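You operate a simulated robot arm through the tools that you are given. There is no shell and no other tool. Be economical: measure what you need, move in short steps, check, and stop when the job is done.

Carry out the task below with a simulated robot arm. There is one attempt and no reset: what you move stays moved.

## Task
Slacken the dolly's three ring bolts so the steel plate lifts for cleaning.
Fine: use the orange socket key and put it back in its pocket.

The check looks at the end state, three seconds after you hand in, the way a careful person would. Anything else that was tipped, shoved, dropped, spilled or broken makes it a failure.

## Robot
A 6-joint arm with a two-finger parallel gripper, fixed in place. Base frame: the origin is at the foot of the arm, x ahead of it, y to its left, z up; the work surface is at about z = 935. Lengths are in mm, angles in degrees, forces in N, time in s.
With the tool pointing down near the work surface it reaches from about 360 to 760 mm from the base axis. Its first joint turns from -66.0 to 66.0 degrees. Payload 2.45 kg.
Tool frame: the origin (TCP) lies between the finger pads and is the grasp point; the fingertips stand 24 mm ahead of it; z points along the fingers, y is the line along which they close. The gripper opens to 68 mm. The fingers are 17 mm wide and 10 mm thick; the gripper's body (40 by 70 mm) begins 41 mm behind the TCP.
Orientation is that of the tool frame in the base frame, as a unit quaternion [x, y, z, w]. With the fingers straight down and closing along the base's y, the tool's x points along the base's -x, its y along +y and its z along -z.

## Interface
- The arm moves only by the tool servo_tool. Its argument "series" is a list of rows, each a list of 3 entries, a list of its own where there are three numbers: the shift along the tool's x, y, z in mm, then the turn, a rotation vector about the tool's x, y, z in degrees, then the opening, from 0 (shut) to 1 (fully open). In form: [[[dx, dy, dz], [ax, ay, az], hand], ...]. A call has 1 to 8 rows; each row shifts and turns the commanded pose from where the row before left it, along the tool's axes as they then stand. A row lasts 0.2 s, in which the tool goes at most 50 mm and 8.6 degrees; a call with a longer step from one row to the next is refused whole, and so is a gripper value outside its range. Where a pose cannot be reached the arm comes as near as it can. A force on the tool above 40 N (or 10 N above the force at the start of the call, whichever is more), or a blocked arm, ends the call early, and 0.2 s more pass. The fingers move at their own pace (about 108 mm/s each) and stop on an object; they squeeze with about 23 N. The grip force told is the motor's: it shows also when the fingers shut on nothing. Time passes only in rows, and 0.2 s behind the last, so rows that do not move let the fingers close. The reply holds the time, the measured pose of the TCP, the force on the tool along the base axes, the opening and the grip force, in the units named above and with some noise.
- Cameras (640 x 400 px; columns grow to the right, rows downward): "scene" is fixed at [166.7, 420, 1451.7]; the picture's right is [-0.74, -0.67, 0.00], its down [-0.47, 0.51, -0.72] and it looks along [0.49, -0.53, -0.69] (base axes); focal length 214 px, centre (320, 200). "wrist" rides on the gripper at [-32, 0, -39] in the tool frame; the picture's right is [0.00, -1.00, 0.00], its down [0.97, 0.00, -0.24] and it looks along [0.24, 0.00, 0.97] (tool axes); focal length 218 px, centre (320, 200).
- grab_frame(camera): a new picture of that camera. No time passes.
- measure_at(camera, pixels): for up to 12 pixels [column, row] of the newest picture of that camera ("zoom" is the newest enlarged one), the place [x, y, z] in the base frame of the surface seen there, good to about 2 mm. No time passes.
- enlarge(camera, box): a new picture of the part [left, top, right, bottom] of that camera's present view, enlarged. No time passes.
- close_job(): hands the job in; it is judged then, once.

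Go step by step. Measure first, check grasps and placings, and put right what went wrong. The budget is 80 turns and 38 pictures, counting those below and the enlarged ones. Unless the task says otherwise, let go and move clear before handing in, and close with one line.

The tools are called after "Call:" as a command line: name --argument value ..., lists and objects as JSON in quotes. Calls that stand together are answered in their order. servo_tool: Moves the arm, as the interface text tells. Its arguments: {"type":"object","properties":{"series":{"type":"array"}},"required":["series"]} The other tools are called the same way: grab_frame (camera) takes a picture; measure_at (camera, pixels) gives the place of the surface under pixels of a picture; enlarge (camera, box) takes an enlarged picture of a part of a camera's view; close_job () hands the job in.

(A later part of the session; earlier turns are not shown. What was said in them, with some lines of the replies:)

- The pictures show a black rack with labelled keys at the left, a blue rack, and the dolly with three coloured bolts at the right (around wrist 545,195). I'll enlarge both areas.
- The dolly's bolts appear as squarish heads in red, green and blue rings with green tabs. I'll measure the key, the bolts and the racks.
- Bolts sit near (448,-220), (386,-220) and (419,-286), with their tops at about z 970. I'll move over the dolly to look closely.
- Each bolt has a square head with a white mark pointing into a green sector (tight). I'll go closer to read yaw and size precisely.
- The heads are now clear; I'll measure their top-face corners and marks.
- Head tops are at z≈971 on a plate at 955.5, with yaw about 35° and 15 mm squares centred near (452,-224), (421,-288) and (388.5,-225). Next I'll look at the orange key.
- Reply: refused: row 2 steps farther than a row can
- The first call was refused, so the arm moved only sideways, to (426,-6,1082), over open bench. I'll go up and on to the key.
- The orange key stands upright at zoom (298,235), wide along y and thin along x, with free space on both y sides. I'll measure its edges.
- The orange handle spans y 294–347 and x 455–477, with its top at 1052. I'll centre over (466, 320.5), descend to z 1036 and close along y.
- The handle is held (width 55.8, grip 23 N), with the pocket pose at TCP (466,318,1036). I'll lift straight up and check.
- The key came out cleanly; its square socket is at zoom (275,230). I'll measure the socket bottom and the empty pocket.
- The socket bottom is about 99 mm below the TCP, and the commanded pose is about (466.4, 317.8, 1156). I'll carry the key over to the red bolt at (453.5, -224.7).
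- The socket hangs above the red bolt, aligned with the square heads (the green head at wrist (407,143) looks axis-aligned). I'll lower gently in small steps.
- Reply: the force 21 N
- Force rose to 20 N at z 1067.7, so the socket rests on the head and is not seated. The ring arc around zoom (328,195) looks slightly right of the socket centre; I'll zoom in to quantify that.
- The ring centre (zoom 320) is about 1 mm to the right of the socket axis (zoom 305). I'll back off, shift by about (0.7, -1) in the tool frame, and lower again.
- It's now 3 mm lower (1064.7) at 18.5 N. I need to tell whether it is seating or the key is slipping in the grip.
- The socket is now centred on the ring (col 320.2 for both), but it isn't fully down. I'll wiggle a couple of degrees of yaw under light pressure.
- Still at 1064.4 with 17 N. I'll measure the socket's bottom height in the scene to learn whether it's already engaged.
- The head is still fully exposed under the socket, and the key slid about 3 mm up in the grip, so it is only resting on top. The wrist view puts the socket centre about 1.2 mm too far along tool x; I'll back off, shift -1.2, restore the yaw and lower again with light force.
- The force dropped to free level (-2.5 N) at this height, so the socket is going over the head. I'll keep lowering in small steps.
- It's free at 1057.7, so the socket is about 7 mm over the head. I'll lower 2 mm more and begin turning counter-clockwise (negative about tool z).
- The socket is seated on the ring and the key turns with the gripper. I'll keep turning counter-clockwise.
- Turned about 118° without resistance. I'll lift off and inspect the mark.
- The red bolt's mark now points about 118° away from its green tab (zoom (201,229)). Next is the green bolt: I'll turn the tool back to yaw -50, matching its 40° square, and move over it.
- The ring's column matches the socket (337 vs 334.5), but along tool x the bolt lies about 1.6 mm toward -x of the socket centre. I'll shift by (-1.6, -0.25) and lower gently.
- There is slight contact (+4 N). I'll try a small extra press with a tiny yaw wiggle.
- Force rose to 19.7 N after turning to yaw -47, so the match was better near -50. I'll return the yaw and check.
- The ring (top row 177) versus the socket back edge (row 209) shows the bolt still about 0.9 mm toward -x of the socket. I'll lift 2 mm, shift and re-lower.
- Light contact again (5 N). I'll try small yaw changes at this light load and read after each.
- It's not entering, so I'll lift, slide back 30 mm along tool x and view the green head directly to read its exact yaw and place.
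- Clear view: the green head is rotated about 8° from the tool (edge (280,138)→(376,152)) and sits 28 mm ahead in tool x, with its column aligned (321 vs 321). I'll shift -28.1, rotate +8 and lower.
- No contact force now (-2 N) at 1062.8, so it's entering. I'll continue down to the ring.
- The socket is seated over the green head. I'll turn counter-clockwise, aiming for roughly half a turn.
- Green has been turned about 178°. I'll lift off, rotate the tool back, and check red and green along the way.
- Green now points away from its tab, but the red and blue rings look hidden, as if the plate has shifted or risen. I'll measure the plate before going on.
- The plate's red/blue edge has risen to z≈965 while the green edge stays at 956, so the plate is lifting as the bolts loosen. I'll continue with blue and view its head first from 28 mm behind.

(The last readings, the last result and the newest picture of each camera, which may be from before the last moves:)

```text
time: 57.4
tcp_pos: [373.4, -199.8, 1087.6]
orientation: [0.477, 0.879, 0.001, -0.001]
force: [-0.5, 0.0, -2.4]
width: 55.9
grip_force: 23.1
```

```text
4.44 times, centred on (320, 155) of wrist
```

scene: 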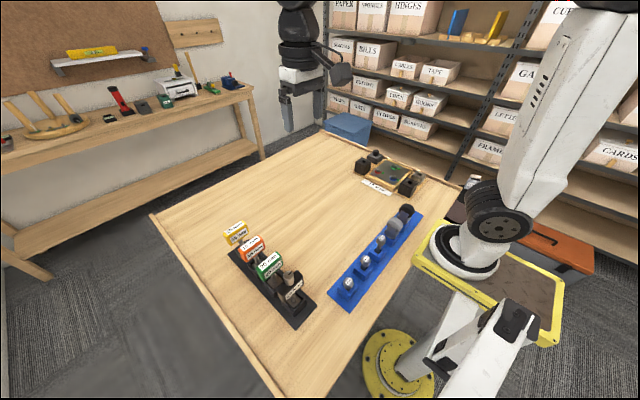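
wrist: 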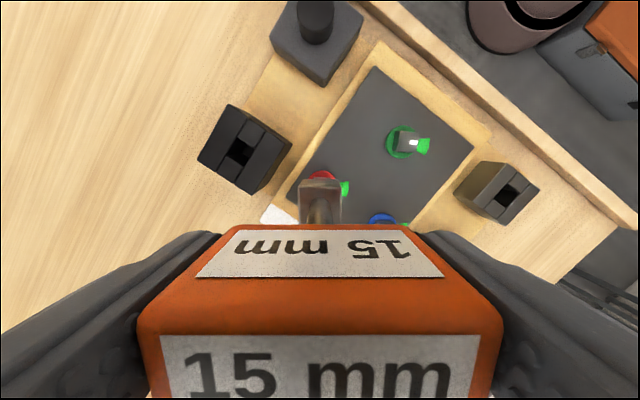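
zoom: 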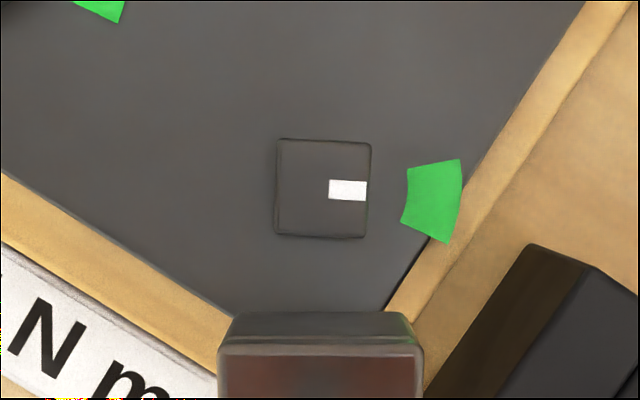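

The blue head is off by only 3° (edge (280,138)→(371,144)) and 27.8 mm ahead, 0.3 mm to the right. I'll align over it and lower.

Call:
servo_tool --series '[[[-14, -0.3, 0], [0, 0, 0], 0.4], [[-13.8, 0, 0], [0, 0, 0], 0.4], [[0, 0, 10], [0, 0, 3], 0.4], [[0, 0, 8], [0, 0, 0], 0.4], [[0, 0, 4], [0, 0, 0], 0.4], [[0, 0, 2], [0, 0, 0], 0.4], [[0, 0, 0], [0, 0, 0], 0.4]]'

Call:
servo_tool --series '[[[0, 0, 1], [0, 0, 0], 0.4], [[0, 0, 0], [0, 0, 0], 0.4]]'

```text
time: 59.0
tcp_pos: [388.5, -226.3, 1063.2]
orientation: [0.499, 0.866, 0.0, 0.0]
force: [-0.2, 0.2, -2.7]
width: 56.0
grip_force: 22.8
```

```text
time: 59.6
tcp_pos: [388.5, -225.9, 1062.8]
orientation: [0.5, 0.866, 0.0, 0.001]
force: [-0.1, 0.4, -1.6]
width: 56.2
grip_force: 22.8
```

It's free-entering again. I'll continue down carefully, since the plate stands higher here.

Call:
servo_tool --series '[[[0, 0, 1.5], [0, 0, 0], 0.4], [[0, 0, 1], [0, 0, 0], 0.4], [[0, 0, 0], [0, 0, 0], 0.4]]'

Call:
servo_tool --series '[[[0, 0, 1.2], [0, 0, 0], 0.4], [[0, 0, 1], [0, 0, 0], 0.4], [[0, 0, 0], [0, 0, 0], 0.4]]'

Call:
enlarge --camera "scene" --box '[380, 155, 416, 185]'

```text
time: 60.4
tcp_pos: [387.6, -225.4, 1060.2]
orientation: [0.5, 0.866, 0.001, 0.0]
force: [-0.6, -0.1, -2.8]
width: 55.9
grip_force: 23.3
```

```text
time: 61.2
tcp_pos: [388.1, -225.2, 1057.7]
orientation: [0.5, 0.866, -0.001, 0.0]
force: [0.4, -0.5, -1.5]
width: 56.0
grip_force: 23.4
```

```text
13.33 times, centred on (398, 170) of scene
```

zoom: 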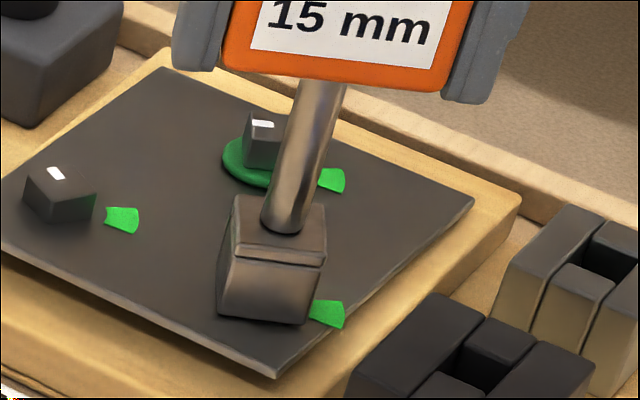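

The socket is seated on the blue head. I'll turn it counter-clockwise the same amount.

Call:
servo_tool --series '[[[0, 0, 0], [0, 0, -5], 0.4], [[0, 0, 0], [0, 0, -8], 0.4], [[0, 0, 0], [0, 0, -8], 0.4], [[0, 0, 0], [0, 0, -8], 0.4], [[0, 0, 0], [0, 0, -8], 0.4], [[0, 0, 0], [0, 0, -8], 0.4], [[0, 0, 0], [0, 0, -8], 0.4], [[0, 0, 0], [0, 0, -8], 0.4]]'

Call:
servo_tool --series '[[[0, 0, 0], [0, 0, -8], 0.4], [[0, 0, 0], [0, 0, -8], 0.4], [[0, 0, 0], [0, 0, -8], 0.4], [[0, 0, 0], [0, 0, -8], 0.4], [[0, 0, 0], [0, 0, -8], 0.4], [[0, 0, 0], [0, 0, -8], 0.4], [[0, 0, 0], [0, 0, -8], 0.4], [[0, 0, 0], [0, 0, -8], 0.4]]'

Call:
servo_tool --series '[[[0, 0, 0], [0, 0, -8], 0.4], [[0, 0, 0], [0, 0, -8], 0.4], [[0, 0, 0], [0, 0, -8], 0.4], [[0, 0, 0], [0, 0, -8], 0.4], [[0, 0, 0], [0, 0, -8], 0.4], [[0, 0, 0], [0, 0, -8], 0.4], [[0, 0, 0], [0, 0, -6], 0.4], [[0, 0, 0], [0, 0, 0], 0.4]]'

```text
time: 63.0
tcp_pos: [389.0, -226.3, 1058.4]
orientation: [-0.01, 1.0, -0.001, 0.0]
force: [-1.0, 3.2, -2.7]
width: 55.6
grip_force: 23.1
```

```text
time: 64.8
tcp_pos: [387.7, -225.6, 1057.3]
orientation: [-0.537, 0.843, -0.001, 0.0]
force: [-0.8, 0.8, -0.6]
width: 55.9
grip_force: 23.1
```

```text
time: 66.6
tcp_pos: [387.8, -226.1, 1057.9]
orientation: [0.862, -0.506, 0.0, 0.0]
force: [-1.4, 2.1, -1.4]
width: 56.1
grip_force: 23.9
```

Blue was turned about 179°. I'll lift off and check the dolly.

Call:
servo_tool --series '[[[0, 0, -10], [0, 0, 0], 0.4], [[0, 0, -15], [0, 0, 0], 0.4], [[0, 0, -30], [0, 0, 0], 0.4], [[0, 0, 0], [0, 0, 8], 0.4], [[0, 0, 0], [0, 0, 8], 0.4], [[0, 0, 0], [0, 0, 8], 0.4], [[0, 0, 0], [0, 0, 8], 0.4], [[0, 0, 0], [0, 0, 8], 0.4]]'

Call:
enlarge --camera "scene" --box '[356, 140, 428, 200]'

Call:
measure_at --camera "zoom" --pixels '[[195, 210], [280, 150], [400, 190], [335, 275], [290, 215], [425, 205]]'

```text
time: 68.4
tcp_pos: [388.0, -225.5, 1113.7]
orientation: [-0.636, 0.772, 0.0, 0.0]
force: [-0.5, 0.0, -2.9]
width: 55.8
grip_force: 23.4
```

```text
6.67 times, centred on (392, 170) of scene
```

zoom: 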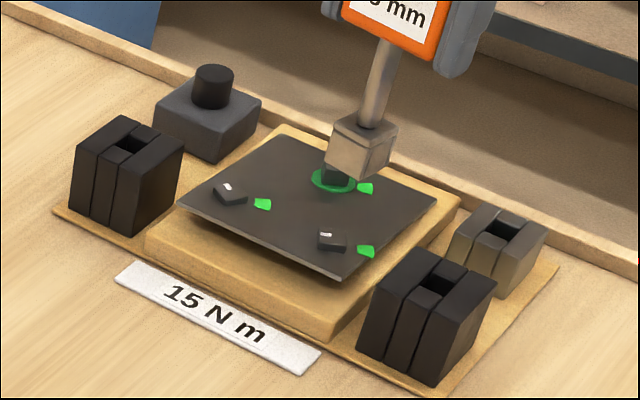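

```text
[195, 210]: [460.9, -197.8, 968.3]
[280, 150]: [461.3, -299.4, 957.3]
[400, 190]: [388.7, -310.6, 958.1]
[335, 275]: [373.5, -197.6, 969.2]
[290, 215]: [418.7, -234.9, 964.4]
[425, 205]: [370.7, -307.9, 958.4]
```

All three marks are off their tabs and the plate's front edge has risen to about 968. Red got only 118° versus about 178° for the others, so I'll give it a further turn; first I'll rotate back and view it.

Call:
servo_tool --series '[[[0, 0, 0], [0, 0, 8], 0.4], [[0, 0, 0], [0, 0, 8], 0.4], [[0, 0, 0], [0, 0, 8], 0.4], [[0, 0, 0], [0, 0, 8], 0.4], [[0, 0, 0], [0, 0, 8], 0.4], [[0, 0, 0], [0, 0, 8], 0.4], [[0, 0, 0], [0, 0, 8], 0.4], [[0, 0, 0], [0, 0, 8], 0.4]]'

Call:
servo_tool --series '[[[0, 0, 0], [0, 0, 8], 0.4], [[0, 0, 0], [0, 0, 8], 0.4], [[0, 0, 0], [0, 0, 8], 0.4], [[0, 0, 0], [0, 0, 8], 0.4], [[0, 0, 0], [0, 0, 8], 0.4], [[0, 0, 0], [0, 0, 2], 0.4], [[-29.7, 29.4, 0], [0, 0, 0], 0.4], [[0, 0, 24], [0, 0, 0], 0.4]]'

Call:
enlarge --camera "wrist" --box '[272, 110, 368, 200]'

```text
time: 70.2
tcp_pos: [388.2, -225.7, 1112.4]
orientation: [-0.129, 0.992, 0.0, 0.0]
force: [-1.1, 0.0, -1.7]
width: 56.0
grip_force: 23.3
```

```text
time: 72.0
tcp_pos: [427.1, -213.2, 1088.3]
orientation: [0.233, 0.972, 0.0, 0.001]
force: [-0.3, 0.4, -2.2]
width: 55.9
grip_force: 23.1
```

```text
4.44 times, centred on (320, 155) of wrist
```

zoom: 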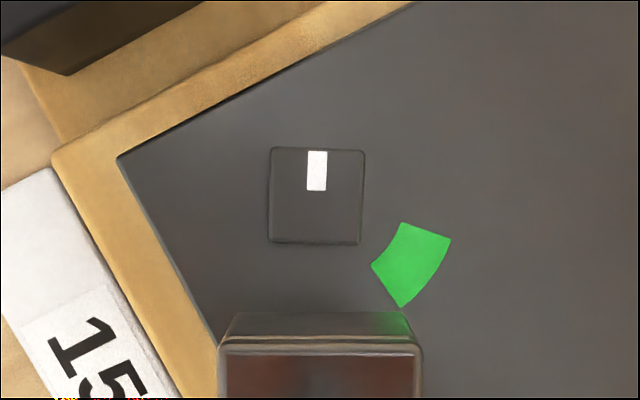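

Red's head is 2° off, 0.6 mm left and 26.7 mm ahead. I'll align and lower stepwise.

Call:
servo_tool --series '[[[-13.4, 0.6, 0], [0, 0, 0], 0.4], [[-13.3, 0, 0], [0, 0, 2], 0.4], [[0, 0, 12], [0, 0, 0], 0.4], [[0, 0, 8], [0, 0, 0], 0.4], [[0, 0, 4], [0, 0, 0], 0.4], [[0, 0, 1.5], [0, 0, 0], 0.4], [[0, 0, 1], [0, 0, 0], 0.4], [[0, 0, 0], [0, 0, 0], 0.4]]'

Call:
servo_tool --series '[[[0, 0, 1], [0, 0, 0], 0.4], [[0, 0, 1], [0, 0, 0], 0.4], [[0, 0, 0], [0, 0, 0], 0.4]]'

```text
time: 73.8
tcp_pos: [452.2, -224.0, 1061.5]
orientation: [0.251, 0.968, 0.0, 0.0]
force: [0.0, 0.2, -2.3]
width: 55.9
grip_force: 23.7
```

```text
time: 74.6
tcp_pos: [453.0, -224.3, 1060.1]
orientation: [0.251, 0.968, 0.0, 0.0]
force: [-0.9, -0.5, -2.4]
width: 56.1
grip_force: 23.1
```

It's entering without force. I'll lower slightly more and turn about 72° further counter-clockwise.

Call:
servo_tool --series '[[[0, 0, 1.2], [0, 0, 0], 0.4], [[0, 0, 0], [0, 0, -5], 0.4], [[0, 0, 0], [0, 0, -8], 0.4], [[0, 0, 0], [0, 0, -8], 0.4], [[0, 0, 0], [0, 0, -8], 0.4], [[0, 0, 0], [0, 0, -8], 0.4], [[0, 0, 0], [0, 0, -8], 0.4], [[0, 0, 0], [0, 0, -8], 0.4]]'

Call:
servo_tool --series '[[[0, 0, 0], [0, 0, -8], 0.4], [[0, 0, 0], [0, 0, -8], 0.4], [[0, 0, 0], [0, 0, -3], 0.4], [[0, 0, 0], [0, 0, 0], 0.4], [[0, 0, -10], [0, 0, 0], 0.4], [[0, 0, -15], [0, 0, 0], 0.4], [[0, 0, -35], [0, 0, 0], 0.4], [[0, 0, -38], [0, 0, 0], 0.4]]'

Call:
enlarge --camera "scene" --box '[356, 140, 428, 200]'

```text
time: 76.4
tcp_pos: [451.1, -225.2, 1058.6]
orientation: [-0.209, 0.978, 0.0, 0.001]
force: [0.3, -2.4, -2.0]
width: 55.7
grip_force: 23.2
```

```text
time: 78.2
tcp_pos: [451.8, -224.0, 1156.9]
orientation: [-0.366, 0.931, 0.0, -0.001]
force: [-1.0, -0.5, -2.6]
width: 56.0
grip_force: 23.3
```

```text
6.67 times, centred on (392, 170) of scene
```

zoom: 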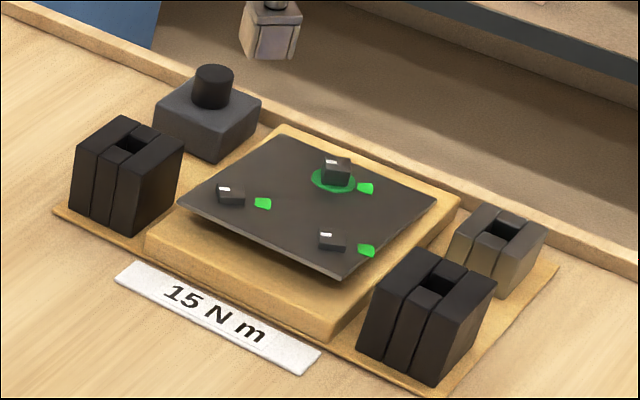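

All three marks now point about 180° away from their tabs. I'll square the tool to yaw 0 and carry the key back over its pocket.

Call:
servo_tool --series '[[[0, 0, 0], [0, 0, 8], 0.4], [[0, 0, 0], [0, 0, 8], 0.4], [[0, 0, 0], [0, 0, 8], 0.4], [[0, 0, 0], [0, 0, 8], 0.4], [[0, 0, 0], [0, 0, 8], 0.4], [[0, 0, 0], [0, 0, 3], 0.4], [[0, 0, 0], [0, 0, 0], 0.4]]'

Call:
servo_tool --series '[[[-1.1, 45.2, 0], [0, 0, 0], 0.4], [[-1.1, 45.2, 0], [0, 0, 0], 0.4], [[-1.1, 45.2, 0], [0, 0, 0], 0.4], [[-1.1, 45.2, 0], [0, 0, 0], 0.4], [[-1.1, 45.2, 0], [0, 0, 0], 0.4], [[-1.1, 45.2, 0], [0, 0, 0], 0.4], [[-1.1, 45.2, 0], [0, 0, 0], 0.4], [[-1.1, 45.2, 0], [0, 0, 0], 0.4]]'

Call:
servo_tool --series '[[[-1.1, 45.2, 0], [0, 0, 0], 0.4], [[-1.1, 45.2, 0], [0, 0, 0], 0.4], [[-1.1, 45.2, 0], [0, 0, 0], 0.4], [[-1.1, 45.2, 0], [0, 0, 0], 0.4], [[0, 0, 0], [0, 0, 0], 0.4], [[0, 0, 0], [0, 0, 0], 0.4]]'

Call:
grab_frame --camera "wrist"

```text
time: 79.8
tcp_pos: [453.1, -223.9, 1157.8]
orientation: [0.0, 1.0, 0.0, 0.0]
force: [-0.1, -0.8, -3.1]
width: 55.9
grip_force: 22.9
```

```text
time: 81.6
tcp_pos: [461.3, 136.7, 1157.9]
orientation: [0.0, 1.0, 0.0, 0.0]
force: [0.3, 0.2, -1.4]
width: 55.9
grip_force: 22.9
```

```text
time: 83.0
tcp_pos: [465.9, 317.6, 1156.7]
orientation: [0.001, 1.0, 0.0, 0.0]
force: [-0.1, -0.8, -1.9]
width: 55.9
grip_force: 22.4
```

```text
2 pictures are left
```

wrist: 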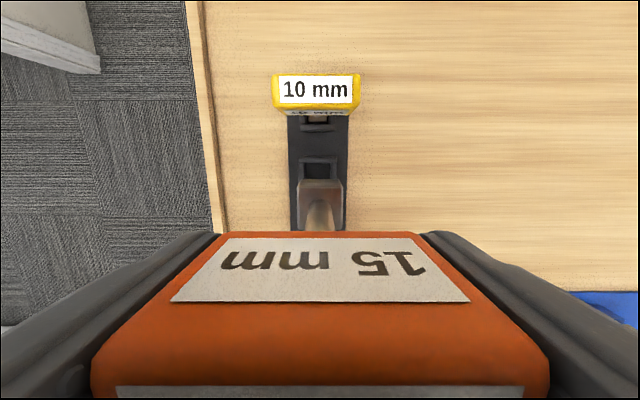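

The socket (cols 297–344) hangs right over its pocket (297–342). I'll lower to just above the pocket, then step in gently.

Call:
servo_tool --series '[[[0, 0, 40], [0, 0, 0], 0.4], [[0, 0, 40], [0, 0, 0], 0.4], [[0, 0, 8], [0, 0, 0], 0.4], [[0, 0, 4], [0, 0, 0], 0.4], [[0, 0, 4], [0, 0, 0], 0.4], [[0, 0, 4], [0, 0, 0], 0.4], [[0, 0, 0], [0, 0, 0], 0.4]]'

```text
time: 84.6
tcp_pos: [465.5, 317.5, 1055.9]
orientation: [0.0, 1.0, 0.001, 0.0]
force: [0.7, -0.6, -1.7]
width: 55.8
grip_force: 23.7
```

There's no contact so far, with the socket tip inside the pocket mouth. I'll continue.

Call:
servo_tool --series '[[[0, 0, 3], [0, 0, 0], 0.4], [[0, 0, 3], [0, 0, 0], 0.4], [[0, 0, 3], [0, 0, 0], 0.4], [[0, 0, 3], [0, 0, 0], 0.4], [[0, 0, 0], [0, 0, 0], 0.4]]'

Call:
servo_tool --series '[[[0, 0, 2], [0, 0, 0], 0.4], [[0, 0, 2], [0, 0, 0], 0.4], [[0, 0, 2], [0, 0, 0], 0.4], [[0, 0, 0], [0, 0, 0], 0.4]]'

```text
time: 85.8
tcp_pos: [465.2, 318.0, 1045.1]
orientation: [-0.001, 1.0, 0.0, 0.0]
force: [-0.7, -0.1, -2.4]
width: 55.9
grip_force: 23.2
```

```text
time: 86.8
tcp_pos: [466.5, 317.9, 1038.3]
orientation: [0.0, 1.0, 0.0, 0.0]
force: [0.4, 0.1, -2.3]
width: 56.1
grip_force: 23.1
```

It's sliding in freely at 1038. I'll continue until it touches the bottom.

Call:
servo_tool --series '[[[0, 0, 1.5], [0, 0, 0], 0.4], [[0, 0, 1.5], [0, 0, 0], 0.4], [[0, 0, 1], [0, 0, 0], 0.4], [[0, 0, 0], [0, 0, 0], 0.4]]'

Call:
servo_tool --series '[[[0, 0, 1], [0, 0, 0], 0.4], [[0, 0, 0.7], [0, 0, 0], 0.4], [[0, 0, 0], [0, 0, 0], 0.4]]'

```text
time: 87.8
tcp_pos: [465.6, 318.1, 1035.4]
orientation: [0.0, 1.0, 0.0, 0.0]
force: [0.6, -0.1, -1.3]
width: 55.9
grip_force: 22.8
```

```text
time: 88.6
tcp_pos: [465.4, 317.5, 1034.0]
orientation: [0.0, 1.0, 0.001, 0.0]
force: [0.2, -0.1, -1.8]
width: 55.8
grip_force: 22.9
```

Call:
servo_tool --series '[[[0, 0, 0.8], [0, 0, 0], 0.4], [[0, 0, 0.7], [0, 0, 0], 0.4], [[0, 0, 0], [0, 0, 0], 0.4]]'

Call:
servo_tool --series '[[[0, 0, 0.7], [0, 0, 0], 0.4], [[0, 0, 0], [0, 0, 0], 0.4]]'

```text
time: 89.4
tcp_pos: [464.7, 317.8, 1030.4]
orientation: [0.0, 1.0, 0.0, 0.0]
force: [0.6, 0.4, -2.7]
width: 55.9
grip_force: 22.7
```

```text
time: 90.0
tcp_pos: [464.9, 318.0, 1030.7]
orientation: [0.0, 1.0, 0.001, 0.0]
force: [-0.1, -1.1, -1.7]
width: 56.1
grip_force: 22.9
```

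There is still no contact at about 1031; the key slid a bit more in the grip than I thought. I'll continue in small steps.

Call:
servo_tool --series '[[[0, 0, 0.8], [0, 0, 0], 0.4], [[0, 0, 0.8], [0, 0, 0], 0.4], [[0, 0, 0], [0, 0, 0], 0.4]]'

Call:
servo_tool --series '[[[0, 0, 0.8], [0, 0, 0], 0.4], [[0, 0, 0.8], [0, 0, 0], 0.4], [[0, 0, 0], [0, 0, 0], 0.4]]'

```text
time: 90.8
tcp_pos: [465.7, 316.8, 1031.0]
orientation: [0.0, 1.0, 0.001, 0.0]
force: [-4.1, -3.2, 12.7]
width: 56.0
grip_force: 22.8
```

```text
time: 91.6
tcp_pos: [466.4, 318.4, 1029.5]
orientation: [0.0, 1.0, 0.001, 0.002]
force: [2.9, -3.5, 20.2]
width: 56.0
grip_force: 22.6
```

The key has bottomed (20 N). I'll relieve the pressure, open and retreat straight up.

Call:
servo_tool --series '[[[0, 0, -1.6], [0, 0, 0], 0.4], [[0, 0, 0], [0, 0, 0], 0.84], [[0, 0, 0], [0, 0, 0], 0.92], [[0, 0, 0], [0, 0, 0], 1], [[0, 0, 0], [0, 0, 0], 1]]'

Call:
servo_tool --series '[[[0, 0, -10], [0, 0, 0], 1], [[0, 0, -20], [0, 0, 0], 1], [[0, 0, -40], [0, 0, 0], 1], [[0, 0, -45], [0, 0, 0], 1], [[0, 0, -45], [0, 0, 0], 1], [[0, 0, 0], [0, 0, 0], 1]]'

Call:
grab_frame --camera "wrist"

Call:
measure_at --camera "wrist" --pixels '[[313, 185], [313, 195], [285, 192], [340, 192]]'

```text
time: 92.8
tcp_pos: [465.1, 317.5, 1030.4]
orientation: [-0.001, 1.0, 0.0, -0.001]
force: [-1.1, -0.2, -0.2]
width: 67.7
grip_force: 0.1
```

```text
time: 94.2
tcp_pos: [466.6, 316.9, 1189.6]
orientation: [-0.001, 1.0, 0.0, 0.0]
force: [0.9, 0.6, 0.3]
width: 67.8
grip_force: 0.1
```

```text
1 pictures are left
```

wrist: 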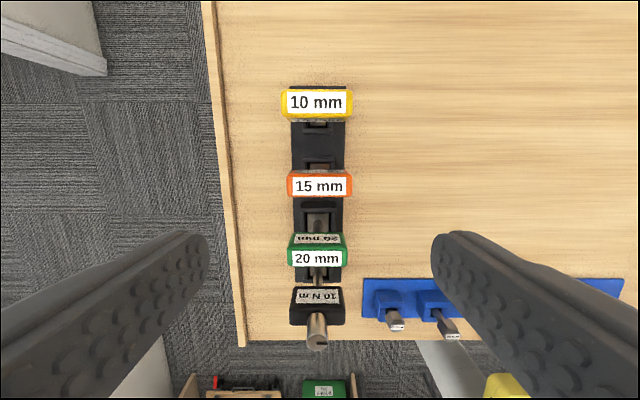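

```text
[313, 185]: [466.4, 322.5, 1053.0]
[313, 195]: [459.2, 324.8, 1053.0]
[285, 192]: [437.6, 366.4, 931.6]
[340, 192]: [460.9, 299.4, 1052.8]
```

The key is back in its pocket with its top at z 1053, as at the start (wrist (320,186)). One last scene check.

Call:
grab_frame --camera "scene"

```text
0 pictures are left
```

scene: 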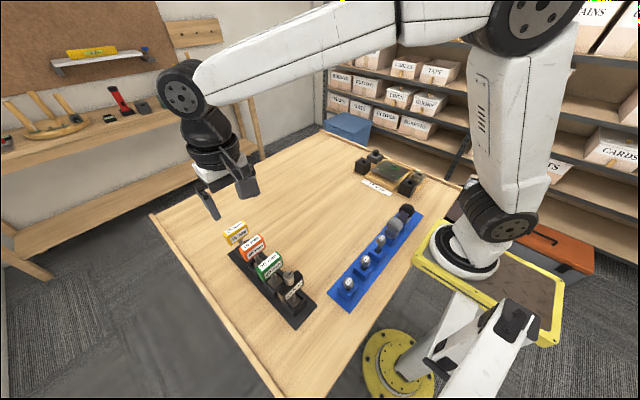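

The scene shows the orange key back in its pocket, the racks undisturbed, the dolly plate raised and the gripper clear. I'm handing in.

Call:
close_job

```text
The job is handed in.
```

I slackened all three ring bolts about half a turn each, which lets the plate lift at its front edge (red/blue side), and put the orange 15 mm key back in its pocket; nothing else looked disturbed in the last pictures.
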